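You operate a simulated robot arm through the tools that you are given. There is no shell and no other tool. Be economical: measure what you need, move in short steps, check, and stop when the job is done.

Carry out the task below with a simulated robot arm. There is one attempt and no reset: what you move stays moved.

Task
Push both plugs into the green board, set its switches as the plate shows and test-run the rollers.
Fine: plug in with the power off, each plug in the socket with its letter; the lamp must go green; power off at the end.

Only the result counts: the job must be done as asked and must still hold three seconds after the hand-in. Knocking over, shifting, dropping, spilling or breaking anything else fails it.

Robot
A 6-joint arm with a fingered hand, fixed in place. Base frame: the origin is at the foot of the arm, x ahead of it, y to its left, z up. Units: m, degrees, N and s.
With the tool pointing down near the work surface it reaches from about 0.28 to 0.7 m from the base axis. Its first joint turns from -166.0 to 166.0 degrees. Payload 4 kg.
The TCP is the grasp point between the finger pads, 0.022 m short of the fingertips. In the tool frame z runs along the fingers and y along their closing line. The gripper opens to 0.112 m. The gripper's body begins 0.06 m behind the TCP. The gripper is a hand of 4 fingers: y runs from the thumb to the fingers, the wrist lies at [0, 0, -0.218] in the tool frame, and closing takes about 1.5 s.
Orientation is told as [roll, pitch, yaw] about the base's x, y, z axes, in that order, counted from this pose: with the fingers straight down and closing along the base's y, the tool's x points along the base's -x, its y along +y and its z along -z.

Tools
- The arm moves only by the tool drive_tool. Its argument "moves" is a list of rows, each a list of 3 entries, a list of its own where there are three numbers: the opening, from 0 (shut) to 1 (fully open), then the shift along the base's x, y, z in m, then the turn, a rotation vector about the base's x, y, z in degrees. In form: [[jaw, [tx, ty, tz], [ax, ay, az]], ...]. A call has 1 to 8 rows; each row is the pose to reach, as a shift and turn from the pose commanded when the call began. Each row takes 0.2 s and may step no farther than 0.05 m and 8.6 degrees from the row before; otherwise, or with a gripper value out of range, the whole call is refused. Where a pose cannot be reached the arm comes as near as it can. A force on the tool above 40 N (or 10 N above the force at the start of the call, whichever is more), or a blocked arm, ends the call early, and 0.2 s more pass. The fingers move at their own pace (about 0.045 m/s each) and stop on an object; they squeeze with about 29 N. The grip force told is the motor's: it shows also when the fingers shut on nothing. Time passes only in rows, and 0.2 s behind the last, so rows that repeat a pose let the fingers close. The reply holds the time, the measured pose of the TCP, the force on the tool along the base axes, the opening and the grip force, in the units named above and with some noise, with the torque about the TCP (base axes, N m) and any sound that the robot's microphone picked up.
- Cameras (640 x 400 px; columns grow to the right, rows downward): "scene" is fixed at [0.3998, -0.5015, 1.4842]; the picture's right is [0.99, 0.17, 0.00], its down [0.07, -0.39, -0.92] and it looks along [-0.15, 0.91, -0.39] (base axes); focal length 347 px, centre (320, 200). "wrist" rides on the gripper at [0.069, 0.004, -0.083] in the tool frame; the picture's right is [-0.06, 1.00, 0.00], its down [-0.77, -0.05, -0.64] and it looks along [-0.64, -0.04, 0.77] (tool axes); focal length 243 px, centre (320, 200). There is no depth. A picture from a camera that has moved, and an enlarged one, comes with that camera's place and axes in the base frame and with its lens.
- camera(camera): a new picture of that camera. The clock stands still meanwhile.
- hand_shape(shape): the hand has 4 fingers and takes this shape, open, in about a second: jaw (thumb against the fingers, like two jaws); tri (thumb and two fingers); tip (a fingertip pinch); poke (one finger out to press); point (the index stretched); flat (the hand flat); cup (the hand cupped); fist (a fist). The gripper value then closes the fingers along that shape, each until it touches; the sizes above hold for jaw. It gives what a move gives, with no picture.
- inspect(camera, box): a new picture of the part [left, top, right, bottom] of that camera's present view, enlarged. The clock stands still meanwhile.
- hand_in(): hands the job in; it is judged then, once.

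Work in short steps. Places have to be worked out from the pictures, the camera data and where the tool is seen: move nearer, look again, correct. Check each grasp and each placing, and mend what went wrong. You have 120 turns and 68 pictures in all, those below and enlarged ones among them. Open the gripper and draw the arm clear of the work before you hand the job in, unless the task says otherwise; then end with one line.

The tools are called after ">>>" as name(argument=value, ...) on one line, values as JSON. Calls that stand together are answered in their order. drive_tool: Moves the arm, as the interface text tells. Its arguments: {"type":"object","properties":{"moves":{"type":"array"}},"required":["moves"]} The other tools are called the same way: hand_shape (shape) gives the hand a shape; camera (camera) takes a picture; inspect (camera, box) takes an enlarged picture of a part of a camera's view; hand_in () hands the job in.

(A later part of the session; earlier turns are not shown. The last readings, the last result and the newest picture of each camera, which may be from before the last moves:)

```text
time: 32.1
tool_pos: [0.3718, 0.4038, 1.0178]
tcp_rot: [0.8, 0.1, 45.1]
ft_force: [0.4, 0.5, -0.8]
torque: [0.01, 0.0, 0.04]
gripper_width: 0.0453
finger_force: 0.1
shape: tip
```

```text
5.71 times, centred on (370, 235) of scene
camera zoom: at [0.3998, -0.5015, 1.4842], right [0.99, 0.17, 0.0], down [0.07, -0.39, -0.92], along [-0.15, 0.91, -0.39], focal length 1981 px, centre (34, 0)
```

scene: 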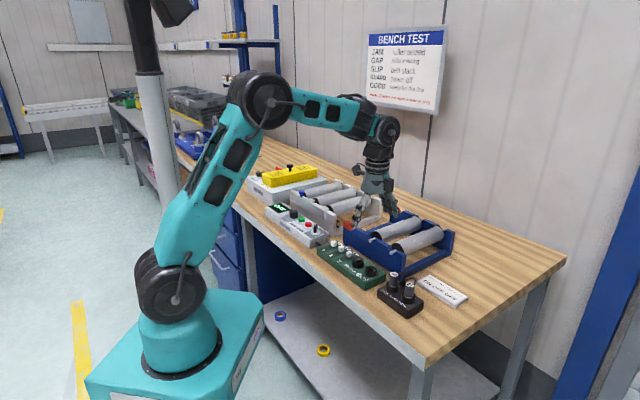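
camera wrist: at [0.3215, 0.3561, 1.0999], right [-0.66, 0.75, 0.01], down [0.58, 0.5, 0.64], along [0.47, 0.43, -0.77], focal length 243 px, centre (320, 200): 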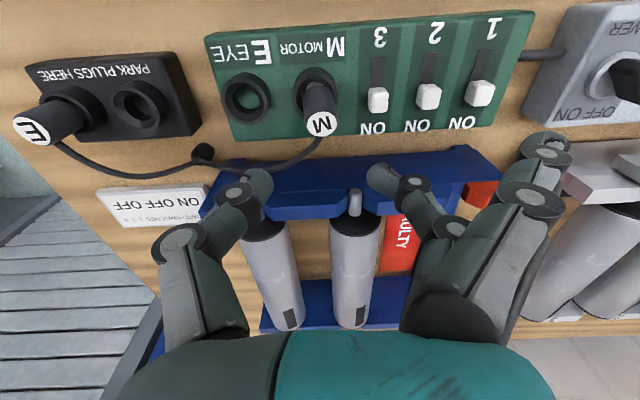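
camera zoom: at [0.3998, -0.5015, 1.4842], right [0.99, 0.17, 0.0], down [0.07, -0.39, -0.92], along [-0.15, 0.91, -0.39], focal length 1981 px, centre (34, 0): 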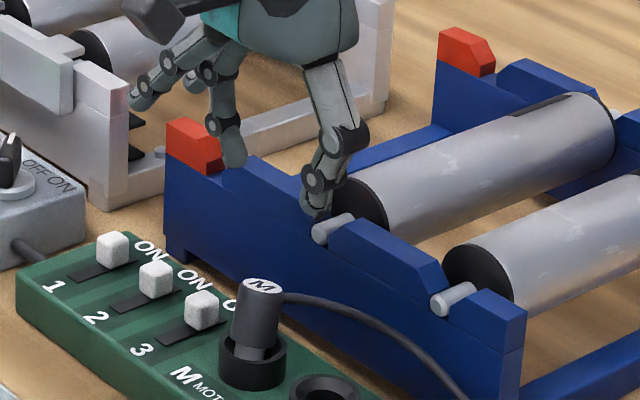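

Tip pinch: thumb against middle finger, tips 22 mm below the TCP, other fingers folded away. Plug M cap now ≈ (u -0.024, v 0.546, 0.939), leaning ~11° to +v. Tilt to match, descend, pinch.

>>> drive_tool(moves=[[0.4, [-0.001, 0.002, -0.02], [-4.0, 4.0, 0]], [0.4, [-0.002, 0.001, -0.045], [-8.0, 8.0, 0]], [0.4, [-0.0035, -0.001, -0.07], [-8.0, 8.0, 0]], [0.4, [-0.0039, -0.0015, -0.0858], [-8.0, 8.0, 0]], [0.4, [-0.0039, -0.0015, -0.0858], [-8.0, 8.0, 0]]])

>>> drive_tool(moves=[[0.3, [0, 0, 0], [0, 0, 0]], [0.2, [0, 0, 0], [0, 0, 0]], [0.1, [0, 0, 0], [0, 0, 0]], [0.0, [0, 0, 0], [0, 0, 0]], [0, [0, 0, 0], [0, 0, 0]], [0, [0, 0, 0], [0, 0, 0]]])

>>> inspect(camera="scene", box=[350, 235, 390, 275])

```text
time: 33.3
tool_pos: [0.3686, 0.4008, 0.9307]
tcp_rot: [0.8, 11.4, 45.2]
ft_force: [-0.2, -0.7, 0.9]
torque: [0.04, -0.01, -0.01]
gripper_width: 0.0453
finger_force: 0.1
shape: tip
```

```text
time: 34.7
tool_pos: [0.3693, 0.3999, 0.9296]
tcp_rot: [0.8, 11.4, 45.2]
ft_force: [1.1, -0.2, -0.4]
torque: [0.01, 0.0, -0.04]
gripper_width: 0.0178
finger_force: 28.5
shape: tip
```

```text
10.00 times, centred on (370, 255) of scene
camera zoom: at [0.3998, -0.5015, 1.4842], right [0.99, 0.17, 0.0], down [0.07, -0.39, -0.92], along [-0.15, 0.91, -0.39], focal length 3466 px, centre (-180, -350)
```

zoom: 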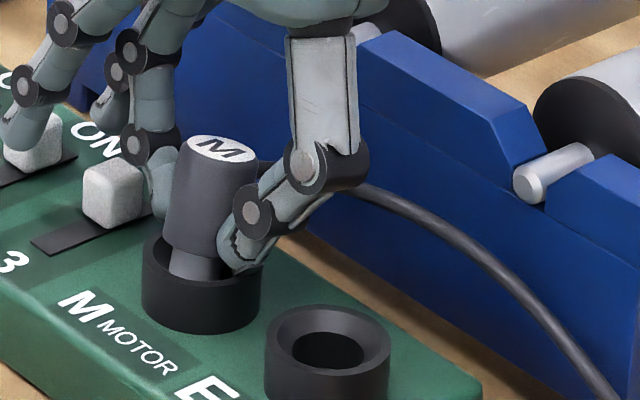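

Firm pinch (17.8 mm, 28.5 N). Lift 14 mm, rotate upright 12.5° and centre over the socket, then re-measure.

>>> drive_tool(moves=[[0, [0, 0, 0.008], [0, 0, 0]], [0, [0, 0, 0.016], [0, 0, 0]], [0, [-0.003, -0.001, 0.018], [4.4, -4.4, 0]], [0, [-0.0055, -0.0025, 0.018], [8.8, -8.8, 0]], [0, [-0.0055, -0.0025, 0.018], [8.8, -8.8, 0]]])

>>> inspect(camera="scene", box=[350, 235, 390, 275])

>>> camera(camera="wrist")

```text
time: 35.9
tool_pos: [0.3635, 0.3981, 0.9492]
tcp_rot: [0.8, -1.1, 45.0]
ft_force: [0.2, 0.0, -0.8]
torque: [0.01, 0.0, 0.01]
gripper_width: 0.0179
finger_force: 29.2
shape: tip
```

```text
10.00 times, centred on (370, 255) of scene
camera zoom: at [0.3998, -0.5015, 1.4842], right [0.99, 0.17, 0.0], down [0.07, -0.39, -0.92], along [-0.15, 0.91, -0.39], focal length 3466 px, centre (-180, -350)
```

zoom: 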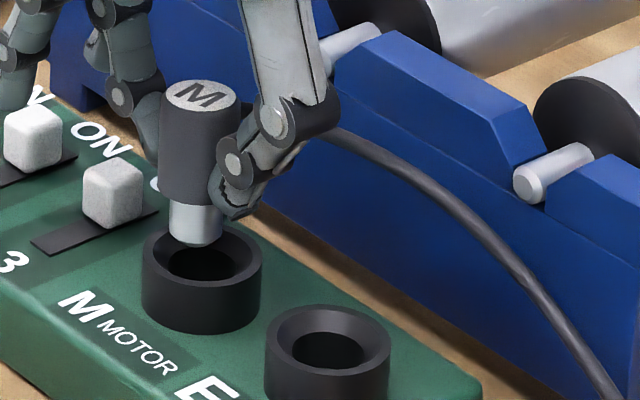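

```text
23 pictures are left
camera wrist: at [0.3115, 0.3502, 1.0305], right [-0.66, 0.75, 0.01], down [0.57, 0.49, 0.66], along [0.48, 0.44, -0.75], focal length 243 px, centre (320, 200)
```

wrist: 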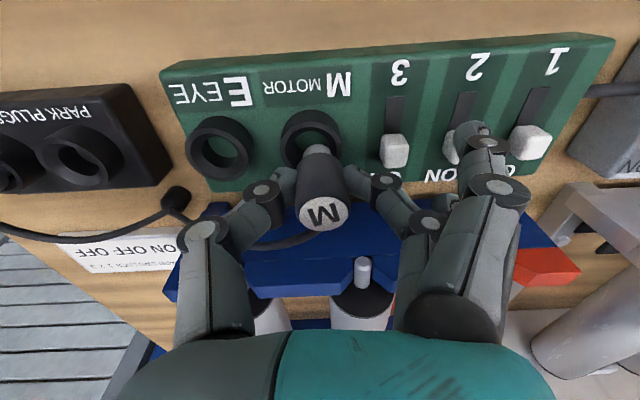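

Plug upright just above socket; I need precise lateral offset — zoom the wrist view.

>>> inspect(camera="wrist", box=[260, 90, 380, 240])

```text
2.67 times, centred on (320, 165) of wrist
camera zoom: at [0.3115, 0.3502, 1.0305], right [-0.66, 0.75, 0.01], down [0.57, 0.49, 0.66], along [0.48, 0.44, -0.75], focal length 647 px, centre (320, 293)
```

zoom: 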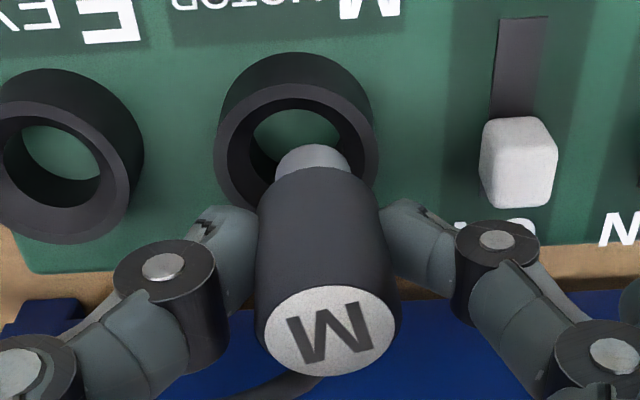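

Offset found: the plug must move +3.6 mm along the row (+u). Shift, then lower.

>>> drive_tool(moves=[[0, [0.0026, -0.0026, 0], [0, 0, 0]], [0, [0.0026, -0.0026, -0.006], [0, 0, 0]], [0, [0.0026, -0.0026, -0.011], [0, 0, 0]], [0, [0.0026, -0.0026, -0.015], [0, 0, 0]], [0, [0.0026, -0.0026, -0.018], [0, 0, 0]], [0, [0.0026, -0.0026, -0.021], [0, 0, 0]], [0, [0.0026, -0.0026, -0.024], [0, 0, 0]]])

>>> inspect(camera="scene", box=[350, 235, 390, 275])

```text
time: 37.6
tool_pos: [0.3664, 0.3959, 0.9279]
tcp_rot: [0.9, -1.4, 45.1]
ft_force: [-2.4, -1.4, 10.8]
torque: [-0.15, 0.01, 0.0]
gripper_width: 0.0197
finger_force: 29.2
shape: tip
stopped in row 7: the force on the tool passed its limit at 42 N (the readings are from after the stop); the commanded pose is now the measured one
```

```text
10.00 times, centred on (370, 255) of scene
camera zoom: at [0.3998, -0.5015, 1.4842], right [0.99, 0.17, 0.0], down [0.07, -0.39, -0.92], along [-0.15, 0.91, -0.39], focal length 3466 px, centre (-180, -350)
```

zoom: 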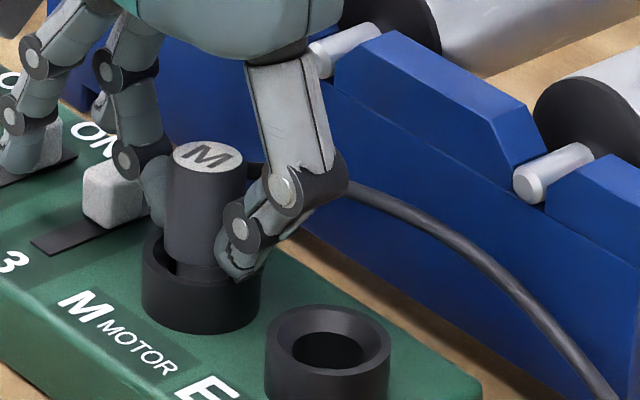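

Upright and in the hole, but ~4 mm short of the parked depth; fingertips likely touch the collar. Regrip 9 mm higher and push on.

>>> drive_tool(moves=[[0.1, [0, 0, 0.001], [0, 0, 0]], [0.2, [0, 0, 0.001], [0, 0, 0]], [0.3, [0, 0, 0.001], [0, 0, 0]], [0.3, [0, 0, 0.005], [0, 0, 0]], [0.3, [0, 0, 0.011], [0, 0, 0]], [0.3, [0, 0, 0.011], [0, 0, 0]]])

>>> drive_tool(moves=[[0.2, [0, 0, 0], [0, 0, 0]], [0.1, [0, 0, 0], [0, 0, 0]], [0, [0, 0, 0], [0, 0, 0]], [0, [0, 0, 0], [0, 0, 0]], [0, [0, 0, 0], [0, 0, 0]]])

>>> drive_tool(moves=[[0, [0, 0, -0.002], [0, 0, 0]], [0, [0, 0, -0.004], [0, 0, 0]], [0, [0, 0, -0.006], [0, 0, 0]], [0, [0, 0, -0.008], [0, 0, 0]]])

>>> inspect(camera="scene", box=[350, 235, 390, 275])

```text
time: 39.0
tool_pos: [0.3667, 0.3942, 0.9385]
tcp_rot: [0.8, -1.3, 45.1]
ft_force: [-0.9, 0.1, -0.3]
torque: [0.0, -0.01, 0.01]
gripper_width: 0.0329
finger_force: 0.0
shape: tip
```

```text
time: 40.2
tool_pos: [0.3656, 0.3954, 0.9391]
tcp_rot: [0.8, -1.2, 45.0]
ft_force: [1.0, -0.4, -0.2]
torque: [0.02, 0.0, -0.01]
gripper_width: 0.0176
finger_force: 29.4
shape: tip
```

```text
time: 41.3
tool_pos: [0.3686, 0.397, 0.9353]
tcp_rot: [0.9, -1.8, 45.0]
ft_force: [-2.2, -1.2, 19.2]
torque: [-0.02, 0.02, -0.01]
gripper_width: 0.0218
finger_force: 28.9
shape: tip
stopped in row 4: the force on the tool passed its limit at 42 N (the readings are from after the stop); the commanded pose is now the measured one
```

```text
10.00 times, centred on (370, 255) of scene
camera zoom: at [0.3998, -0.5015, 1.4842], right [0.99, 0.17, 0.0], down [0.07, -0.39, -0.92], along [-0.15, 0.91, -0.39], focal length 3466 px, centre (-180, -350)
```

zoom: 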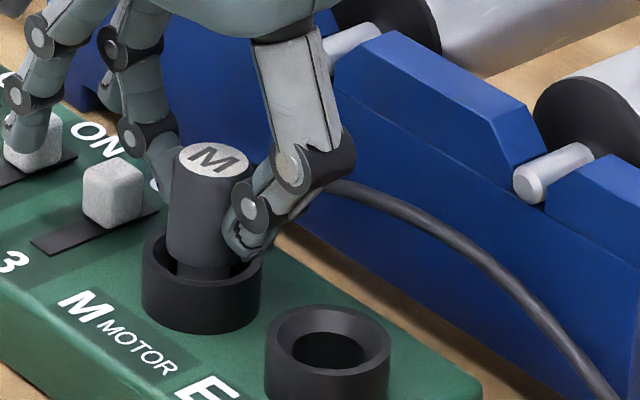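

It resists; check centring from the wrist view.

>>> inspect(camera="wrist", box=[260, 90, 380, 240])

```text
2.67 times, centred on (320, 165) of wrist
camera zoom: at [0.3155, 0.3485, 1.0157], right [-0.66, 0.75, 0.02], down [0.57, 0.49, 0.66], along [0.49, 0.45, -0.75], focal length 647 px, centre (320, 293)
```

zoom: 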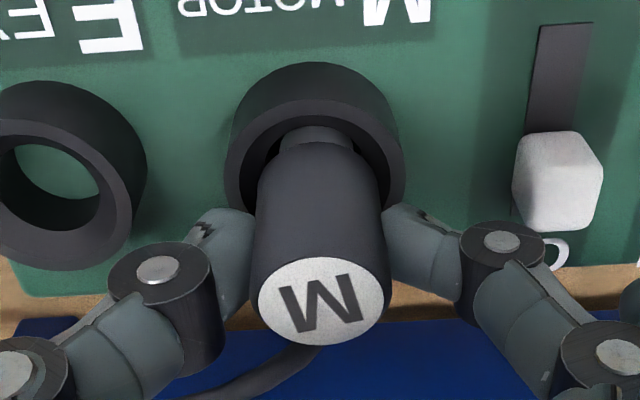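

Centred, but the push drifts toward +v under load and the grip slips. Regrip higher, straighten, and push with compensation toward -v.

>>> drive_tool(moves=[[0.1, [0, 0, 0.001], [0, 0, 0]], [0.25, [0, 0, 0.002], [0, 0, 0]], [0.25, [-0.001, -0.001, 0.004], [0, 0, 0]], [0.25, [-0.001, -0.001, 0.007], [-1.2, 1.2, 0]], [0.1, [-0.001, -0.001, 0.007], [-1.2, 1.2, 0]], [0, [-0.001, -0.001, 0.007], [-1.2, 1.2, 0]], [0, [-0.001, -0.001, 0.007], [-1.2, 1.2, 0]], [0, [-0.001, -0.001, 0.007], [-1.2, 1.2, 0]]])

>>> drive_tool(moves=[[0, [-0.0015, -0.0015, 0], [1.5, -1.5, 0]], [0, [-0.0018, -0.0018, -0.002], [1.5, -1.5, 0]], [0, [-0.0023, -0.0023, -0.004], [1.5, -1.5, 0]], [0, [-0.0028, -0.0028, -0.006], [1.5, -1.5, 0]], [0, [-0.0033, -0.0033, -0.008], [1.5, -1.5, 0]], [0, [-0.0038, -0.0038, -0.01], [1.5, -1.5, 0]]])

>>> inspect(camera="scene", box=[350, 235, 390, 275])

```text
time: 43.1
tool_pos: [0.3663, 0.3965, 0.9409]
tcp_rot: [0.7, 0.3, 44.9]
ft_force: [1.1, -0.3, 0.4]
torque: [0.0, 0.0, -0.01]
gripper_width: 0.0176
finger_force: 29.1
shape: tip
```

```text
time: 44.4
tool_pos: [0.3657, 0.3943, 0.9375]
tcp_rot: [0.8, -2.7, 45.0]
ft_force: [0.0, 0.9, 17.2]
torque: [0.04, 0.04, 0.04]
gripper_width: 0.0217
finger_force: 29.0
shape: tip
stopped in row 6: the force on the tool passed its limit at 42 N (the readings are from after the stop); the commanded pose is now the measured one
```

```text
10.00 times, centred on (370, 255) of scene
camera zoom: at [0.3998, -0.5015, 1.4842], right [0.99, 0.17, 0.0], down [0.07, -0.39, -0.92], along [-0.15, 0.91, -0.39], focal length 3466 px, centre (-180, -350)
```

zoom: 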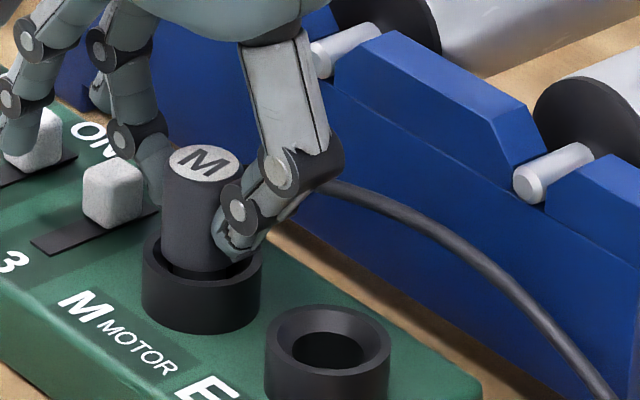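

Upright and slightly deeper. Now release, rise, close the pinch to a rod and press on the cap with drift compensation.

>>> drive_tool(moves=[[0.1, [0, 0, 0.001], [0, 0, 0]], [0.25, [0, 0, 0.002], [0, 0, 0]], [0.3, [0, 0, 0.003], [0, 0, 0]], [0.3, [0, 0, 0.02], [0, 0, 0]], [0.3, [0, 0, 0.045], [-1.9, 1.9, 0]], [0.1, [0, 0, 0.045], [-1.9, 1.9, 0]], [0, [0, 0, 0.045], [-1.9, 1.9, 0]], [0, [0, 0, 0.045], [-1.9, 1.9, 0]]])

>>> drive_tool(moves=[[0, [0, 0, -0.01], [0, 0, 0]], [0, [0, 0, -0.016], [0, 0, 0]], [0, [0, 0, -0.016], [0, 0, 0]]])

>>> inspect(camera="scene", box=[345, 225, 425, 305])

```text
time: 46.2
tool_pos: [0.3636, 0.3937, 0.9794]
tcp_rot: [0.8, 0.3, 45.1]
ft_force: [-1.1, -0.1, -0.8]
torque: [0.02, -0.01, -0.01]
gripper_width: 0.0001
finger_force: 22.8
shape: tip
```

```text
time: 47.0
tool_pos: [0.3634, 0.3936, 0.9633]
tcp_rot: [0.8, 0.2, 45.0]
ft_force: [-0.7, 0.1, -0.1]
torque: [0.0, 0.0, -0.02]
gripper_width: 0.0001
finger_force: 28.7
shape: tip
```

```text
5.00 times, centred on (385, 265) of scene
camera zoom: at [0.3998, -0.5015, 1.4842], right [0.99, 0.17, 0.0], down [0.07, -0.39, -0.92], along [-0.15, 0.91, -0.39], focal length 1733 px, centre (-5, -125)
```

zoom: 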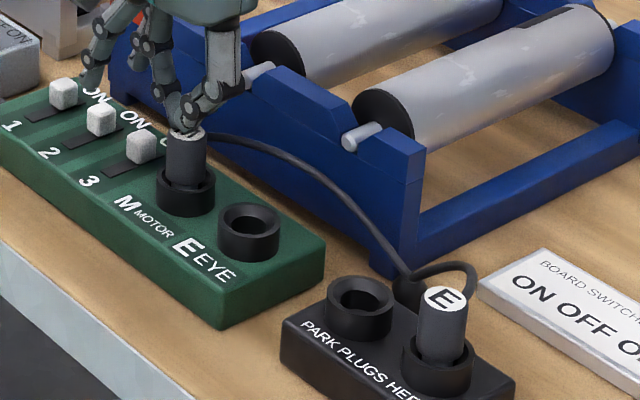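

M now appears at the same depth as parked E. Gently press with compensation to be sure.

>>> drive_tool(moves=[[0, [0, 0, -0.003], [0, 0, 0]], [0, [-0.0003, -0.0003, -0.005], [0, 0, 0]], [0, [-0.0006, -0.0006, -0.007], [0, 0, 0]], [0, [-0.001, -0.001, -0.009], [0, 0, 0]]])

```text
time: 47.7
tool_pos: [0.3645, 0.3946, 0.9607]
tcp_rot: [0.8, -0.1, 45.1]
ft_force: [-2.2, -1.0, 13.9]
torque: [-0.02, 0.14, 0.06]
gripper_width: 0.0
finger_force: 29.0
shape: tip
stopped in row 3: the force on the tool passed its limit at 43 N (the readings are from after the stop); the commanded pose is now the measured one
```

43 N taken on the cap at z≈0.939. Lift and check.

>>> drive_tool(moves=[[0, [0, 0, 0.02], [0, 0, 0]], [0, [-0.01, -0.01, 0.05], [0, 0, 0]], [0.2, [-0.02, -0.02, 0.08], [0, 0, 0]]])

>>> inspect(camera="scene", box=[345, 240, 425, 310])

```text
time: 48.5
tool_pos: [0.3462, 0.3752, 1.0417]
tcp_rot: [0.8, -0.1, 45.1]
ft_force: [-1.1, -0.1, -0.5]
torque: [0.0, 0.0, -0.01]
gripper_width: 0.0208
finger_force: 0.1
shape: tip
```

```text
5.71 times, centred on (385, 275) of scene
camera zoom: at [0.3998, -0.5015, 1.4842], right [0.99, 0.17, 0.0], down [0.07, -0.39, -0.92], along [-0.15, 0.91, -0.39], focal length 1981 px, centre (-51, -229)
```

zoom: 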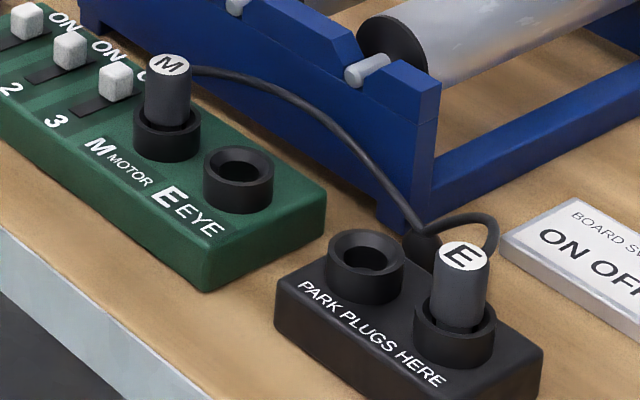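

M looks seated like parked E. Now move over plug E (≈ x 0.506, y 0.254) with the same pinch.

>>> drive_tool(moves=[[0.3, [0.035, -0.026, 0], [0, 0, 0]], [0.4, [0.07, -0.053, 0], [-0.57, -0.57, 0]], [0.4, [0.105, -0.08, 0], [-0.57, -0.57, 0]], [0.4, [0.14, -0.106, 0], [-0.57, -0.57, 0]], [0.4, [0.1602, -0.1212, -0.01], [-0.57, -0.57, 0]], [0.4, [0.1602, -0.1212, -0.04], [-0.57, -0.57, 0]], [0.4, [0.1602, -0.1212, -0.04], [-0.57, -0.57, 0]]])

>>> camera(camera="wrist")

```text
time: 50.1
tool_pos: [0.5059, 0.2541, 0.9996]
tcp_rot: [-0.1, 0.0, 45.1]
ft_force: [-0.8, -0.9, 0.3]
torque: [-0.02, 0.01, 0.04]
gripper_width: 0.0441
finger_force: 0.1
shape: tip
```

```text
15 pictures are left
camera wrist: at [0.4545, 0.2079, 1.0808], right [-0.66, 0.75, 0.0], down [0.57, 0.51, 0.64], along [0.48, 0.43, -0.77], focal length 243 px, centre (320, 200)
```

wrist: 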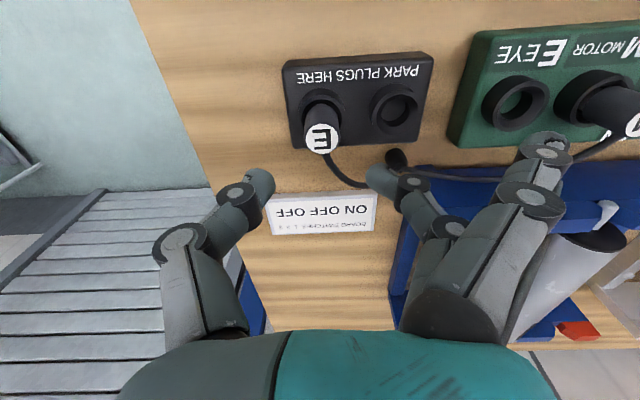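

E is right under the tool (0.5067,0.2539). Descend and pinch, then lift straight.

>>> drive_tool(moves=[[0.4, [0.0006, -0.0002, -0.03], [0, 0, 0]], [0.4, [0.0006, -0.0002, -0.055], [0, 0, 0]], [0.4, [0.0006, -0.0002, -0.068], [0, 0, 0]], [0.25, [0.0006, -0.0002, -0.068], [0, 0, 0]], [0.1, [0.0006, -0.0002, -0.068], [0, 0, 0]], [0, [0.0006, -0.0002, -0.068], [0, 0, 0]], [0, [0.0006, -0.0002, -0.068], [0, 0, 0]], [0, [0.0006, -0.0002, -0.068], [0, 0, 0]]])

>>> drive_tool(moves=[[0, [0, 0, 0.006], [0, 0, 0]], [0, [0, 0, 0.014], [0, 0, 0]], [0, [0, 0, 0.03], [0, 0, 0]], [0, [0, 0, 0.05], [0, 0, 0]], [0, [0, 0, 0.05], [0, 0, 0]]])

```text
time: 51.9
tool_pos: [0.5058, 0.2523, 0.9316]
tcp_rot: [0.0, -0.2, 45.0]
ft_force: [-0.2, -0.4, 0.9]
torque: [-0.01, -0.01, -0.04]
gripper_width: 0.017
finger_force: 29.0
shape: tip
```

```text
time: 53.1
tool_pos: [0.5059, 0.2536, 0.9821]
tcp_rot: [0.0, -0.1, 45.1]
ft_force: [0.1, -0.1, -0.7]
torque: [-0.02, 0.0, 0.02]
gripper_width: 0.0169
finger_force: 28.8
shape: tip
```

E is held (17 mm). Carry it over socket E, ~1 cm above, and measure.

>>> drive_tool(moves=[[0, [-0.03, 0.03, 0], [0, 0, 0]], [0, [-0.06, 0.06, 0], [0, 0, 0]], [0, [-0.085, 0.086, 0], [0, 0, 0]], [0, [-0.1026, 0.1033, 0], [0, 0, 0]], [0, [-0.1026, 0.1033, -0.012], [0, 0, 0]], [0, [-0.1026, 0.1033, -0.024], [0, 0, 0]], [0, [-0.1026, 0.1033, -0.024], [0, 0, 0]]])

>>> inspect(camera="wrist", box=[250, 90, 390, 240])

>>> inspect(camera="scene", box=[360, 240, 400, 280])

```text
time: 54.7
tool_pos: [0.4039, 0.3567, 0.9575]
tcp_rot: [0.0, -0.1, 45.1]
ft_force: [-0.9, 0.4, -0.5]
torque: [-0.01, 0.0, -0.02]
gripper_width: 0.017
finger_force: 29.3
shape: tip
```

```text
2.67 times, centred on (320, 165) of wrist
camera zoom: at [0.352, 0.3106, 1.0403], right [-0.66, 0.75, 0.0], down [0.57, 0.51, 0.64], along [0.48, 0.43, -0.77], focal length 647 px, centre (320, 293)
```

zoom: 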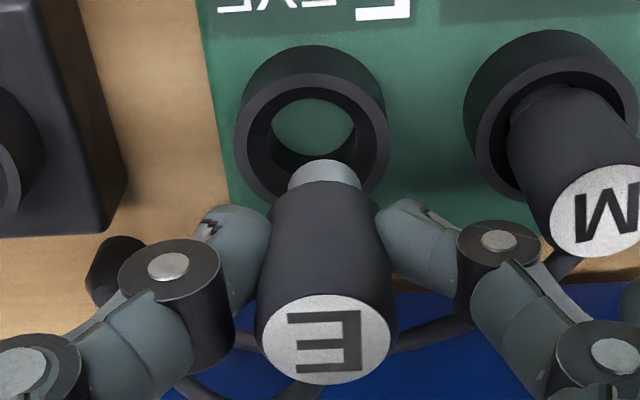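

```text
10.00 times, centred on (380, 260) of scene
camera zoom: at [0.3998, -0.5015, 1.4842], right [0.99, 0.17, 0.0], down [0.07, -0.39, -0.92], along [-0.15, 0.91, -0.39], focal length 3466 px, centre (-280, -400)
```

zoom: 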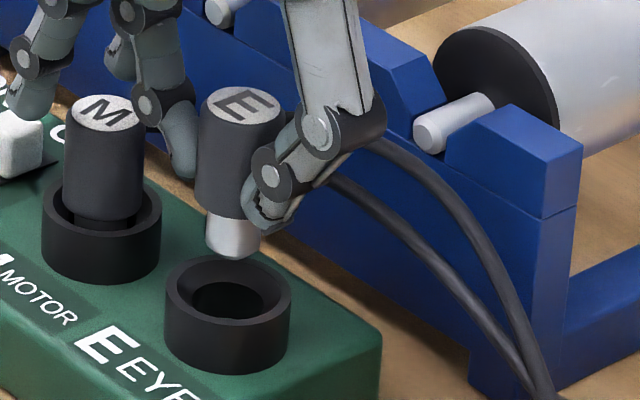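

Offsets: +2.6 mm along u and -2.7 mm along v. Correct and lower E into the socket.

>>> drive_tool(moves=[[0, [0, -0.0037, 0], [0, 0, 0]], [0, [0, -0.0037, -0.009], [0, 0, 0]], [0, [0, -0.0037, -0.014], [0, 0, 0]], [0, [0, -0.0037, -0.018], [0, 0, 0]], [0, [0, -0.0037, -0.021], [0, 0, 0]], [0, [-0.0002, -0.0039, -0.024], [0, 0, 0]], [0, [-0.0005, -0.0042, -0.026], [0, 0, 0]]])

```text
time: 56.3
tool_pos: [0.4011, 0.3525, 0.9314]
tcp_rot: [-0.1, -0.1, 45.0]
ft_force: [0.2, -0.3, -1.2]
torque: [0.0, 0.02, -0.01]
gripper_width: 0.0166
finger_force: 29.1
shape: tip
```

No resistance at parked depth. Push a little further to feel the seat.

>>> drive_tool(moves=[[0, [0, 0, -0.002], [0, 0, 0]], [0, [-0.0003, -0.0003, -0.004], [0, 0, 0]], [0, [-0.0007, -0.0007, -0.006], [0, 0, 0]], [0, [-0.0012, -0.0012, -0.008], [0, 0, 0]]])

>>> inspect(camera="scene", box=[350, 240, 400, 280])

```text
time: 57.3
tool_pos: [0.4019, 0.3521, 0.9293]
tcp_rot: [0.0, -0.7, 44.9]
ft_force: [-2.4, -2.3, 11.9]
torque: [-0.04, 0.05, -0.01]
gripper_width: 0.02
finger_force: 29.2
shape: tip
stopped in row 4: the force on the tool passed its limit at 43 N (the readings are from after the stop); the commanded pose is now the measured one
```

```text
10.00 times, centred on (375, 260) of scene
camera zoom: at [0.3998, -0.5015, 1.4842], right [0.99, 0.17, 0.0], down [0.07, -0.39, -0.92], along [-0.15, 0.91, -0.39], focal length 3466 px, centre (-230, -400)
```

zoom: 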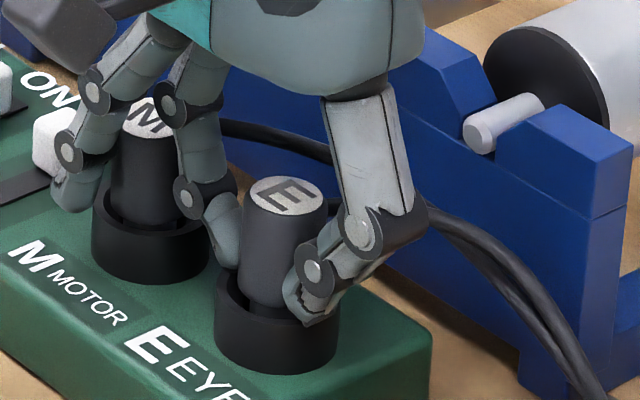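

E seats at the parked depth. M still sits ~2 mm higher, so release E and redo M: pinch, lift slightly, feel lateral forces.

>>> drive_tool(moves=[[0.1, [0, 0, 0.001], [0, 0, 0]], [0.25, [0, 0, 0.002], [0, 0, 0]], [0.3, [0, 0, 0.003], [0, 0, 0]], [0.3, [0, 0, 0.02], [0, 0, 0]], [0.3, [0, 0, 0.045], [0, 0, 0]], [0.3, [-0.02, 0.024, 0.045], [0, 0, 0]], [0.3, [-0.0362, 0.0422, 0.045], [0, 0, 0]], [0.3, [-0.0362, 0.0422, 0.03], [0, 0, 0]]])

>>> drive_tool(moves=[[0.3, [0, 0, -0.012], [0, 0, 0]], [0.3, [0, 0, -0.024], [0, 0, 0]], [0.2, [0, 0, -0.024], [0, 0, 0]], [0.1, [0, 0, -0.024], [0, 0, 0]], [0, [0, 0, -0.024], [0, 0, 0]], [0, [0, 0, -0.024], [0, 0, 0]], [0, [0, 0, -0.024], [0, 0, 0]]])

>>> drive_tool(moves=[[0, [0, 0, 0.003], [0, 0, 0]], [0, [0, 0, 0.005], [0, 0, 0]], [0, [0, 0, 0.005], [0, 0, 0]]])

```text
time: 59.1
tool_pos: [0.3668, 0.3944, 0.959]
tcp_rot: [0.1, -0.5, 45.1]
ft_force: [-0.1, -0.1, -0.3]
torque: [0.01, -0.05, -0.05]
gripper_width: 0.0332
finger_force: 0.0
shape: tip
```

```text
time: 60.7
tool_pos: [0.367, 0.3951, 0.9353]
tcp_rot: [0.0, -0.5, 45.0]
ft_force: [0.0, 0.5, 0.2]
torque: [-0.01, 0.07, 0.0]
gripper_width: 0.0176
finger_force: 29.1
shape: tip
```

```text
time: 61.5
tool_pos: [0.3667, 0.3946, 0.9389]
tcp_rot: [0.0, -0.5, 45.1]
ft_force: [-0.7, 0.2, -0.4]
torque: [0.02, 0.01, 0.0]
gripper_width: 0.0175
finger_force: 28.9
shape: tip
```

Free at +5 mm. Try lowering with a -v offset of 2.5 mm (E's socket line suggests that).

>>> drive_tool(moves=[[0, [-0.0009, -0.0009, 0], [0, 0, 0]], [0, [-0.0018, -0.0018, 0], [0, 0, 0]], [0, [-0.0018, -0.0018, 0], [0, 0, 0]]])

>>> drive_tool(moves=[[0, [0, 0, -0.003], [0, 0, 0]], [0, [0, 0, -0.005], [0, 0, 0]], [0, [0, 0, -0.007], [0, 0, 0]], [0, [0, 0, -0.009], [0, 0, 0]]])

```text
time: 62.3
tool_pos: [0.3653, 0.3941, 0.9395]
tcp_rot: [0.0, -0.5, 44.9]
ft_force: [0.7, 0.5, -0.3]
torque: [0.0, -0.01, -0.04]
gripper_width: 0.0177
finger_force: 29.2
shape: tip
```

```text
time: 63.3
tool_pos: [0.3666, 0.3938, 0.9326]
tcp_rot: [0.0, -0.8, 44.9]
ft_force: [-0.4, -1.9, 25.1]
torque: [0.0, 0.05, -0.02]
gripper_width: 0.0186
finger_force: 28.9
shape: tip
```

It went about 2.5 mm deeper. Push slightly more, then check with a picture.

>>> drive_tool(moves=[[0, [-0.0003, -0.0003, -0.001], [0, 0, 0]], [0, [-0.0005, -0.0005, -0.002], [0, 0, 0]]])

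>>> drive_tool(moves=[[0.1, [0, 0, 0.001], [0, 0, 0]], [0.25, [0, 0, 0.002], [0, 0, 0]], [0.3, [0, 0, 0.003], [0, 0, 0]], [0.3, [0, 0, 0.02], [0, 0, 0]], [0.3, [0, 0, 0.05], [0, 0, 0]], [0.3, [-0.02, -0.02, 0.07], [0, 0, 0]], [0.3, [-0.04, -0.04, 0.08], [0, 0, 0]]])

>>> inspect(camera="scene", box=[330, 240, 400, 280])

```text
time: 63.9
tool_pos: [0.3646, 0.3931, 0.9295]
tcp_rot: [0.0, -0.9, 45.1]
ft_force: [5.3, -1.2, 39.3]
torque: [-0.03, -0.05, 0.01]
gripper_width: 0.0218
finger_force: 29.1
shape: tip
```

```text
time: 65.5
tool_pos: [0.3238, 0.3528, 1.0073]
tcp_rot: [0.1, -0.5, 44.9]
ft_force: [0.3, -0.4, 0.7]
torque: [0.01, -0.02, 0.03]
gripper_width: 0.0333
finger_force: 0.1
shape: tip
```

```text
9.14 times, centred on (365, 260) of scene
camera zoom: at [0.3998, -0.5015, 1.4842], right [0.99, 0.17, 0.0], down [0.07, -0.39, -0.92], along [-0.15, 0.91, -0.39], focal length 3169 px, centre (-91, -349)
```

zoom: 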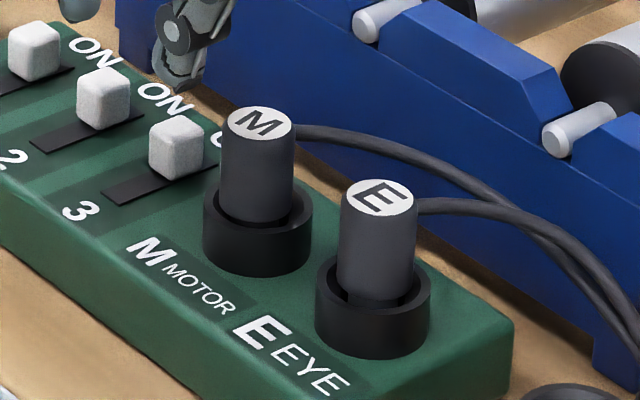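

Both plugs are now seated alike. Next the switches 2 and 3 (slide toward -v). I use the poke shape; hover beside switch 3 and look.

>>> hand_shape(shape="poke")

>>> drive_tool(moves=[[0, [0, 0.04, 0.01], [0, 0, 0]], [0, [0.015, 0.08, 0.01], [0, 0, 0]], [0, [0.0255, 0.0898, 0.0], [0, 0, 0]], [0, [0.0255, 0.0898, 0.0], [0, 0, 0]]])

>>> camera(camera="wrist")

>>> inspect(camera="scene", box=[300, 190, 400, 280])

```text
time: 66.4
tool_pos: [0.3254, 0.3516, 1.0059]
tcp_rot: [0.0, -0.6, 45.0]
ft_force: [0.2, 0.2, -0.1]
torque: [-0.01, 0.01, -0.01]
gripper_width: 0.0
finger_force: 0.1
shape: poke
```

```text
time: 67.4
tool_pos: [0.3496, 0.4435, 1.0071]
tcp_rot: [0.1, -0.6, 44.9]
ft_force: [-0.2, -0.2, -0.2]
torque: [0.0, 0.03, -0.01]
gripper_width: 0.002
finger_force: 0.0
shape: jaw
```

```text
10 pictures are left
camera wrist: at [0.2972, 0.3968, 1.088], right [-0.66, 0.75, 0.0], down [0.57, 0.5, 0.65], along [0.49, 0.43, -0.76], focal length 243 px, centre (320, 200)
```

wrist: 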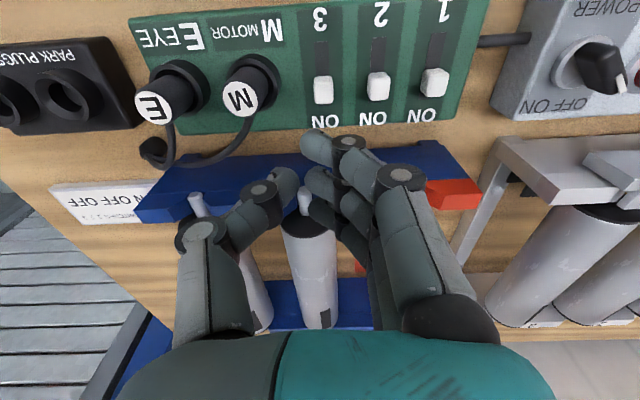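

```text
4.44 times, centred on (350, 235) of scene
camera zoom: at [0.3998, -0.5015, 1.4842], right [0.99, 0.17, 0.0], down [0.07, -0.39, -0.92], along [-0.15, 0.91, -0.39], focal length 1541 px, centre (187, 44)
```

zoom: 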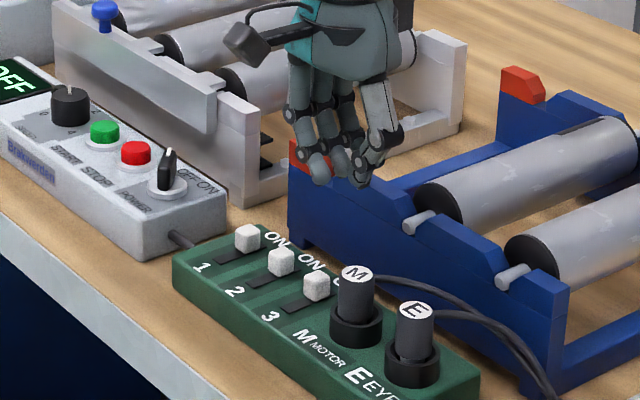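

Value 0 dropped the poke shape. I set poke again, hold it with value 1, and look.

>>> hand_shape(shape="poke")

>>> drive_tool(moves=[[1, [0, 0, 0], [0, 0, 0]], [1, [0, 0, 0], [0, 0, 0]]])

>>> camera(camera="wrist")

```text
time: 68.3
tool_pos: [0.3493, 0.4439, 1.0071]
tcp_rot: [0.0, -0.6, 45.0]
ft_force: [-0.2, -0.5, -0.1]
torque: [0.0, 0.01, 0.02]
gripper_width: 0.0
finger_force: 0.0
shape: poke
```

```text
time: 68.9
tool_pos: [0.3496, 0.4422, 1.0066]
tcp_rot: [-0.1, -0.5, 45.0]
ft_force: [0.1, 0.9, -0.8]
torque: [0.0, -0.02, 0.02]
gripper_width: 0.0002
finger_force: 0.0
shape: poke
```

```text
8 pictures are left
camera wrist: at [0.297, 0.3966, 1.0881], right [-0.66, 0.75, 0.0], down [0.57, 0.5, 0.65], along [0.49, 0.43, -0.76], focal length 243 px, centre (320, 200)
```

wrist: 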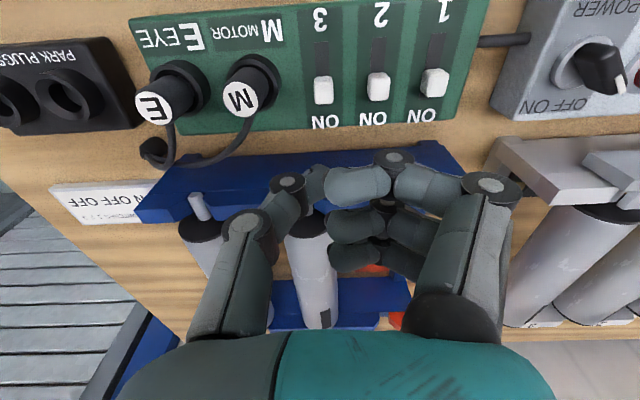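

Poke looks like a bunched fist, so I'll use the known tip pinch, opened so the thumb is behind switch 3 and the finger behind switch 2, pushing both to -v at once. Move into place above first.

>>> hand_shape(shape="tip")

>>> drive_tool(moves=[[0.4, [-0.005, 0.01, 0], [0, 0, 0]], [0.25, [-0.0095, 0.0181, -0.02], [0, 0, 0]], [0.25, [-0.0095, 0.0181, -0.04], [0, 0, 0]], [0.25, [-0.0095, 0.0181, -0.04], [0, 0, 0]], [0.25, [-0.0095, 0.0181, -0.06], [0, 0, 0]], [0.25, [-0.0095, 0.0181, -0.075], [0, 0, 0]], [0.25, [-0.0095, 0.0181, -0.0815], [0, 0, 0]], [0.25, [-0.0095, 0.0181, -0.0815], [0, 0, 0]]])

>>> camera(camera="wrist")

```text
time: 69.8
tool_pos: [0.3497, 0.4428, 1.0064]
tcp_rot: [0.0, -0.5, 45.1]
ft_force: [-0.4, 0.4, -0.4]
torque: [0.0, 0.02, 0.0]
gripper_width: 0.112
finger_force: 0.0
shape: tip
```

```text
time: 71.6
tool_pos: [0.3399, 0.4609, 0.9269]
tcp_rot: [0.0, -0.6, 45.1]
ft_force: [-1.0, 0.2, 0.3]
torque: [-0.02, -0.01, 0.04]
gripper_width: 0.0285
finger_force: 0.0
shape: tip
```

```text
7 pictures are left
camera wrist: at [0.2884, 0.414, 1.0082], right [-0.66, 0.75, 0.0], down [0.57, 0.5, 0.65], along [0.49, 0.43, -0.76], focal length 243 px, centre (320, 200)
```

wrist: 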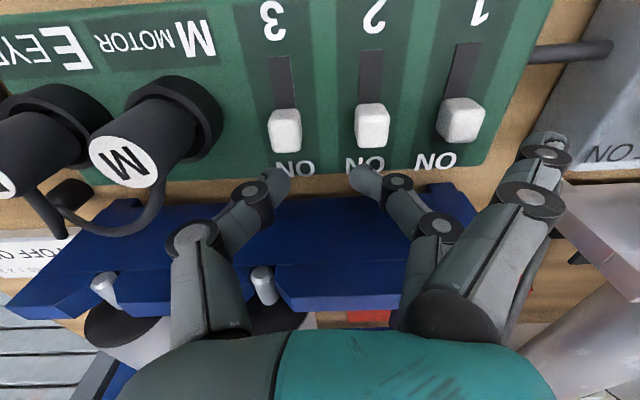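

Thumb and finger are right behind switches 3 and 2. Push along -v in small steps.

>>> drive_tool(moves=[[0.25, [0, 0, -0.002], [0, 0, 0]], [0.25, [-0.004, -0.004, -0.002], [0, 0, 0]], [0.25, [-0.008, -0.008, -0.002], [0, 0, 0]], [0.25, [-0.012, -0.012, -0.002], [0, 0, 0]], [0.25, [-0.016, -0.016, -0.002], [0, 0, 0]], [0.25, [-0.02, -0.02, -0.002], [0, 0, 0]], [0.25, [-0.02, -0.02, -0.002], [0, 0, 0]]])

>>> camera(camera="wrist")

```text
time: 73.2
tool_pos: [0.3213, 0.4425, 0.9252]
tcp_rot: [0.0, -0.9, 45.0]
ft_force: [15.7, 15.3, 1.5]
torque: [0.25, -0.25, 0.22]
gripper_width: 0.0282
finger_force: 0.1
shape: tip
```

```text
6 pictures are left
camera wrist: at [0.2691, 0.3961, 1.0063], right [-0.66, 0.75, 0.0], down [0.57, 0.5, 0.65], along [0.49, 0.43, -0.76], focal length 243 px, centre (320, 200)
```

wrist: 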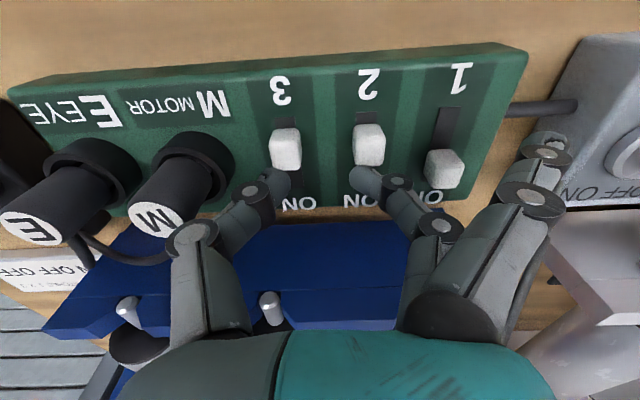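

Knobs moved but maybe not fully; push on a bit and watch whether they yield.

>>> drive_tool(moves=[[0.25, [-0.002, -0.002, 0], [0, 0, 0]], [0.25, [-0.004, -0.004, 0], [0, 0, 0]], [0.25, [-0.006, -0.006, 0], [0, 0, 0]], [0.25, [-0.008, -0.008, 0], [0, 0, 0]]])

```text
time: 73.8
tool_pos: [0.3214, 0.4425, 0.9283]
tcp_rot: [0.1, -1.8, 44.9]
ft_force: [6.2, 7.2, 6.2]
torque: [0.03, -0.13, 0.0]
gripper_width: 0.0288
finger_force: 0.0
shape: tip
stopped in row 2: the force on the tool passed its limit at 42 N (the readings are from after the stop); the commanded pose is now the measured one
```

Both hit their end stop. Retreat and go over to the power knob (≈0.204,0.550, fin top ≈0.94), turning to yaw 90° so the pinch straddles the fin.

>>> drive_tool(moves=[[0.25, [0.004, 0.004, 0.0], [0, 0, 0]], [0.25, [0.005, 0.005, 0.03], [0, 0, 0]], [0.3, [-0.01, 0.02, 0.07], [0, 0, 7.5]], [0.35, [-0.035, 0.045, 0.085], [0, 0, 15]], [0.4, [-0.06, 0.07, 0.085], [0, 0, 22.5]], [0.4, [-0.085, 0.09, 0.085], [0, 0, 30]], [0.4, [-0.11, 0.1, 0.085], [0, 0, 37.5]], [0.4, [-0.1174, 0.1075, 0.085], [0, 0, 45]]])

>>> camera(camera="wrist")

```text
time: 75.6
tool_pos: [0.2032, 0.5493, 1.0118]
tcp_rot: [0.1, -1.5, 89.9]
ft_force: [0.3, -0.6, 0.1]
torque: [-0.02, 0.0, 0.01]
gripper_width: 0.0441
finger_force: 0.0
shape: tip
```

```text
5 pictures are left
camera wrist: at [0.1994, 0.4778, 1.0918], right [-1.0, 0.06, 0.0], down [0.05, 0.75, 0.66], along [0.04, 0.66, -0.75], focal length 243 px, centre (320, 200)
```

wrist: 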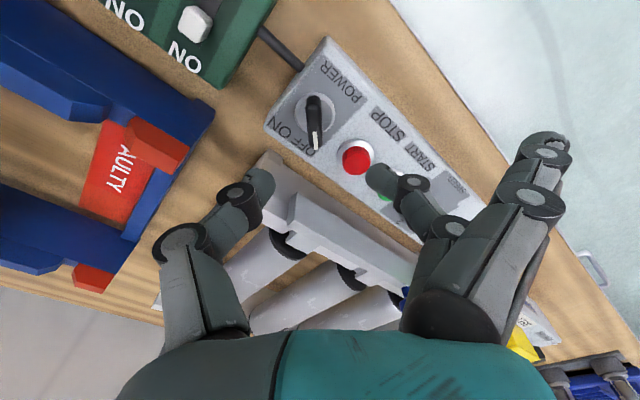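

The knob's pointer lies along +y (OFF), pivot ≈ (0.208,0.548); ON is toward +x. I'll close the pinch to a rod and come down on the +x side of the pointer's tail, clear of the rail.

>>> drive_tool(moves=[[0.2, [0.017, -0.01, 0], [0, 0, 0]], [0, [0.035, -0.021, 0], [0, 0, 0]], [0, [0.035, -0.021, 0], [0, 0, 0]], [0, [0.035, -0.021, -0.01], [0, 0, 0]], [0, [0.035, -0.021, -0.03], [0, 0, 0]], [0, [0.035, -0.021, -0.05], [0, 0, 0]], [0, [0.035, -0.021, -0.071], [0, 0, 0]], [0, [0.035, -0.021, -0.071], [0, 0, 0]]])

>>> drive_tool(moves=[[0, [-0.004, 0, 0], [0, 0, 0]], [0, [-0.008, 0, 0], [0, 0, 0]], [0, [-0.012, 0, 0], [0, 0, 0]], [0, [-0.016, 0, 0], [0, 0, 0]], [0, [-0.02, 0, 0], [0, 0, 0]], [0, [-0.024, 0, 0], [0, 0, 0]]])

```text
time: 77.4
tool_pos: [0.239, 0.5272, 0.9399]
tcp_rot: [0.1, -1.6, 89.9]
ft_force: [0.4, -0.1, -0.1]
torque: [0.02, -0.06, 0.02]
gripper_width: 0.0
finger_force: 28.4
shape: tip
```

```text
time: 78.8
tool_pos: [0.2125, 0.5271, 0.9408]
tcp_rot: [0.1, -1.4, 89.8]
ft_force: [-0.3, 0.3, -0.9]
torque: [-0.01, -0.03, -0.02]
gripper_width: 0.0001
finger_force: 28.7
shape: tip
```

No noticeable force yet; continue the sweep.

>>> drive_tool(moves=[[0, [-0.005, 0.0005, 0], [0, 0, 0]], [0, [-0.01, 0.0015, 0], [0, 0, 0]], [0, [-0.014, 0.003, 0], [0, 0, 0]], [0, [-0.018, 0.005, 0], [0, 0, 0]], [0, [-0.02, 0.007, 0], [0, 0, 0]], [0, [-0.02, 0.007, 0], [0, 0, 0]]])

>>> inspect(camera="scene", box=[250, 190, 350, 260])

```text
time: 80.2
tool_pos: [0.1941, 0.5356, 0.9415]
tcp_rot: [0.1, -1.3, 90.0]
ft_force: [-7.3, -12.4, 0.7]
torque: [-0.15, 0.07, -0.01]
gripper_width: 0.0001
finger_force: 28.9
shape: tip
```

```text
5.71 times, centred on (300, 225) of scene
camera zoom: at [0.3998, -0.5015, 1.4842], right [0.99, 0.17, 0.0], down [0.07, -0.39, -0.92], along [-0.15, 0.91, -0.39], focal length 1981 px, centre (434, 57)
```

zoom: 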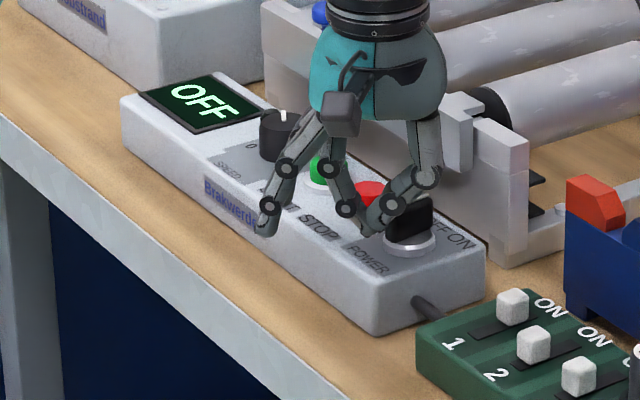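

The pointer has turned a lot but display still reads OFF; the knob resists now. Push further.

>>> drive_tool(moves=[[0, [0, 0.002, 0], [0, 0, 0]], [0, [0.0, 0.004, 0], [0, 0, 0]], [0, [0.0, 0.006, 0], [0, 0, 0]], [0, [0.0, 0.008, 0], [0, 0, 0]], [0, [0.0, 0.008, 0], [0, 0, 0]]])

```text
time: 81.4
tool_pos: [0.1937, 0.543, 0.9418]
tcp_rot: [0.0, -1.6, 89.9]
ft_force: [-22.8, -10.1, 9.4]
torque: [-0.08, 0.28, 0.1]
gripper_width: 0.0
finger_force: 29.1
shape: tip
```

Strong sideways contact; back off upward and look at the knob and display.

>>> drive_tool(moves=[[0, [-0.006, -0.006, 0], [0, 0, 0]], [0, [-0.008, -0.008, 0.02], [0, 0, 0]], [0, [-0.01, -0.008, 0.05], [0, 0, 0]], [0, [0.0, -0.03, 0.08], [0, 0, 0]], [0, [0.01, -0.06, 0.1], [0, 0, 0]]])

>>> camera(camera="wrist")

```text
time: 82.6
tool_pos: [0.2034, 0.4837, 1.0395]
tcp_rot: [0.1, -1.6, 89.9]
ft_force: [-0.2, -0.5, -0.2]
torque: [0.02, 0.01, 0.04]
gripper_width: 0.0002
finger_force: 29.0
shape: tip
```

```text
3 pictures are left
camera wrist: at [0.1997, 0.412, 1.1207], right [-1.0, 0.06, 0.0], down [0.05, 0.75, 0.66], along [0.04, 0.66, -0.75], focal length 243 px, centre (320, 200)
```

wrist: 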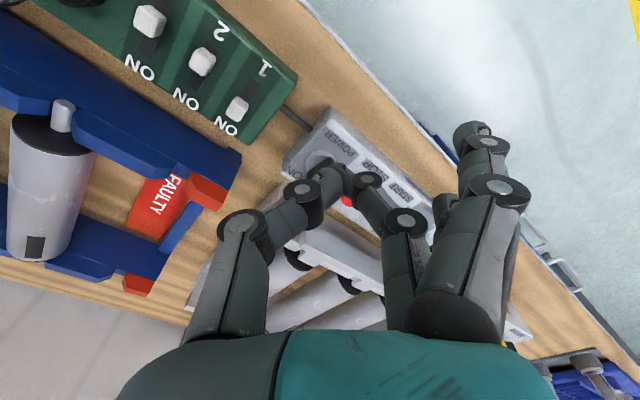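

Occluded. Move the hand aside so the scene camera can see the panel, then zoom.

>>> drive_tool(moves=[[0, [0.04, -0.01, 0.02], [0, 0, 0]], [0, [0.08, -0.03, 0.04], [0, 0, 0]], [0, [0.115, -0.05, 0.06], [0, 0, 0]], [0, [0.14, -0.08, 0.07], [0, 0, 0]]])

>>> inspect(camera="scene", box=[262, 198, 334, 248])

```text
time: 83.6
tool_pos: [0.3452, 0.403, 1.1093]
tcp_rot: [0.1, -1.5, 89.9]
ft_force: [-0.3, 0.2, 0.6]
torque: [0.0, -0.02, 0.02]
gripper_width: 0.0
finger_force: 29.4
shape: tip
```

```text
8.00 times, centred on (298, 223) of scene
camera zoom: at [0.3998, -0.5015, 1.4842], right [0.99, 0.17, 0.0], down [0.07, -0.39, -0.92], along [-0.15, 0.91, -0.39], focal length 2773 px, centre (496, 16)
```

zoom: 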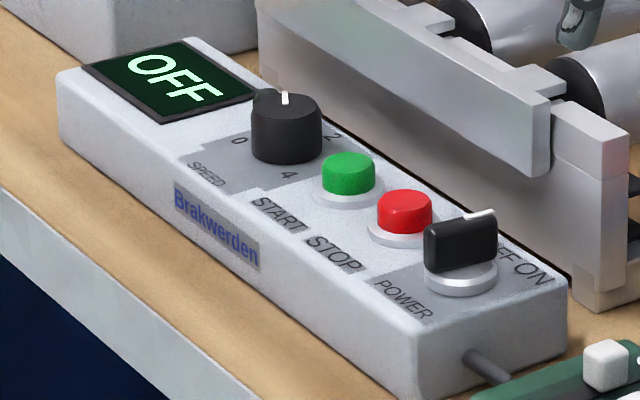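

The pointer only turned ~50° (points at v); my pusher slid off its tail end. Pivot refined ≈ (0.2075,0.551), fin top ≈0.925. I return lower and nearer to the pivot on the tail's -y side.

>>> drive_tool(moves=[[0, [-0.035, 0.025, 0], [0, 0, 0]], [0, [-0.07, 0.055, -0.005], [0, 0, 0]], [0, [-0.105, 0.085, -0.02], [0, 0, 0]], [0, [-0.135, 0.11, -0.05], [0, 0, 0]], [0, [-0.1472, 0.119, -0.09], [0, 0, 0]], [0, [-0.1472, 0.119, -0.13], [0, 0, 0]], [0, [-0.1472, 0.119, -0.16], [0, 0, 0]], [0, [-0.1472, 0.119, -0.173], [0, 0, 0]]])

>>> drive_tool(moves=[[0, [0, 0.005, 0], [0, 0, 0]], [0, [0, 0.01, 0], [0, 0, 0]], [0, [0, 0.013, 0], [0, 0, 0]], [0, [0, 0.016, 0], [0, 0, 0]], [0, [0, 0.018, 0], [0, 0, 0]]])

```text
time: 85.4
tool_pos: [0.1974, 0.5215, 0.9373]
tcp_rot: [0.2, -1.5, 89.9]
ft_force: [-0.6, -0.1, -0.2]
torque: [0.02, -0.01, 0.0]
gripper_width: 0.0
finger_force: 29.0
shape: tip
```

```text
time: 86.6
tool_pos: [0.1983, 0.5397, 0.9381]
tcp_rot: [0.0, -1.6, 89.8]
ft_force: [-0.3, -0.4, 0.0]
torque: [-0.02, 0.03, 0.0]
gripper_width: 0.0
finger_force: 29.5
shape: tip
```

No resistance; keep pushing +y in small steps.

>>> drive_tool(moves=[[0, [0, 0.002, 0], [0, 0, 0]], [0, [0, 0.004, 0], [0, 0, 0]], [0, [0, 0.006, 0], [0, 0, 0]], [0, [0, 0.006, 0], [0, 0, 0]]])

```text
time: 87.6
tool_pos: [0.1982, 0.5428, 0.9382]
tcp_rot: [0.1, -1.1, 89.9]
ft_force: [-0.5, -26.8, -0.3]
torque: [-0.24, 0.0, 0.07]
gripper_width: 0.0
finger_force: 29.1
shape: tip
```

Contact normal is now purely -y: the pointer lies along +x. Give it one last nudge, then retreat and press START, listening to the microphone.

>>> drive_tool(moves=[[0, [0, 0.001, 0], [0, 0, 0]], [0, [0, 0.002, 0], [0, 0, 0]], [0, [0, 0.003, 0], [0, 0, 0]], [0, [0, 0.004, 0], [0, 0, 0]]])

>>> drive_tool(moves=[[0, [0, -0.008, 0], [0, 0, 0]], [0, [0, -0.014, 0.02], [0, 0, 2]], [0, [-0.01, -0.01, 0.05], [0, 0, 5]], [0, [-0.03, 0.03, 0.06], [0, 0, 10]], [0, [-0.05, 0.065, 0.06], [0, 0, 10]], [0, [-0.0605, 0.0845, 0.06], [0, 0, 10]], [0, [-0.0605, 0.0845, 0.06], [0, 0, 10]]])

```text
time: 88.2
tool_pos: [0.1966, 0.5433, 0.9362]
tcp_rot: [0.4, -0.6, 89.8]
ft_force: [0.3, -13.1, 3.5]
torque: [-0.13, 0.05, 0.01]
gripper_width: 0.0
finger_force: 28.6
shape: tip
stopped in row 2: the force on the tool passed its limit at 41 N (the readings are from after the stop); the commanded pose is now the measured one
```

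```text
time: 89.8
tool_pos: [0.1357, 0.6291, 0.995]
tcp_rot: [0.3, -0.8, 99.8]
ft_force: [-0.2, -0.6, -0.4]
torque: [0.01, -0.02, -0.01]
gripper_width: 0.0
finger_force: 29.1
shape: tip
```

Above START. Descend and press gently.

>>> drive_tool(moves=[[0, [0.0028, -0.002, -0.02], [0, 0, 0]], [0, [0.0028, -0.002, -0.04], [0, 0, 0]], [0, [0.0028, -0.002, -0.05], [0, 0, 0]], [0, [0.0028, -0.002, -0.054], [0, 0, 0]], [0, [0.0028, -0.002, -0.057], [0, 0, 0]], [0, [0.0028, -0.002, -0.06], [0, 0, 0]]])

```text
time: 91.2
tool_pos: [0.1399, 0.6276, 0.9371]
tcp_rot: [0.4, -0.8, 99.7]
ft_force: [-0.1, 0.3, 3.8]
torque: [0.02, 0.03, 0.03]
gripper_width: 0.0001
finger_force: 28.8
shape: tip
heard: click
```

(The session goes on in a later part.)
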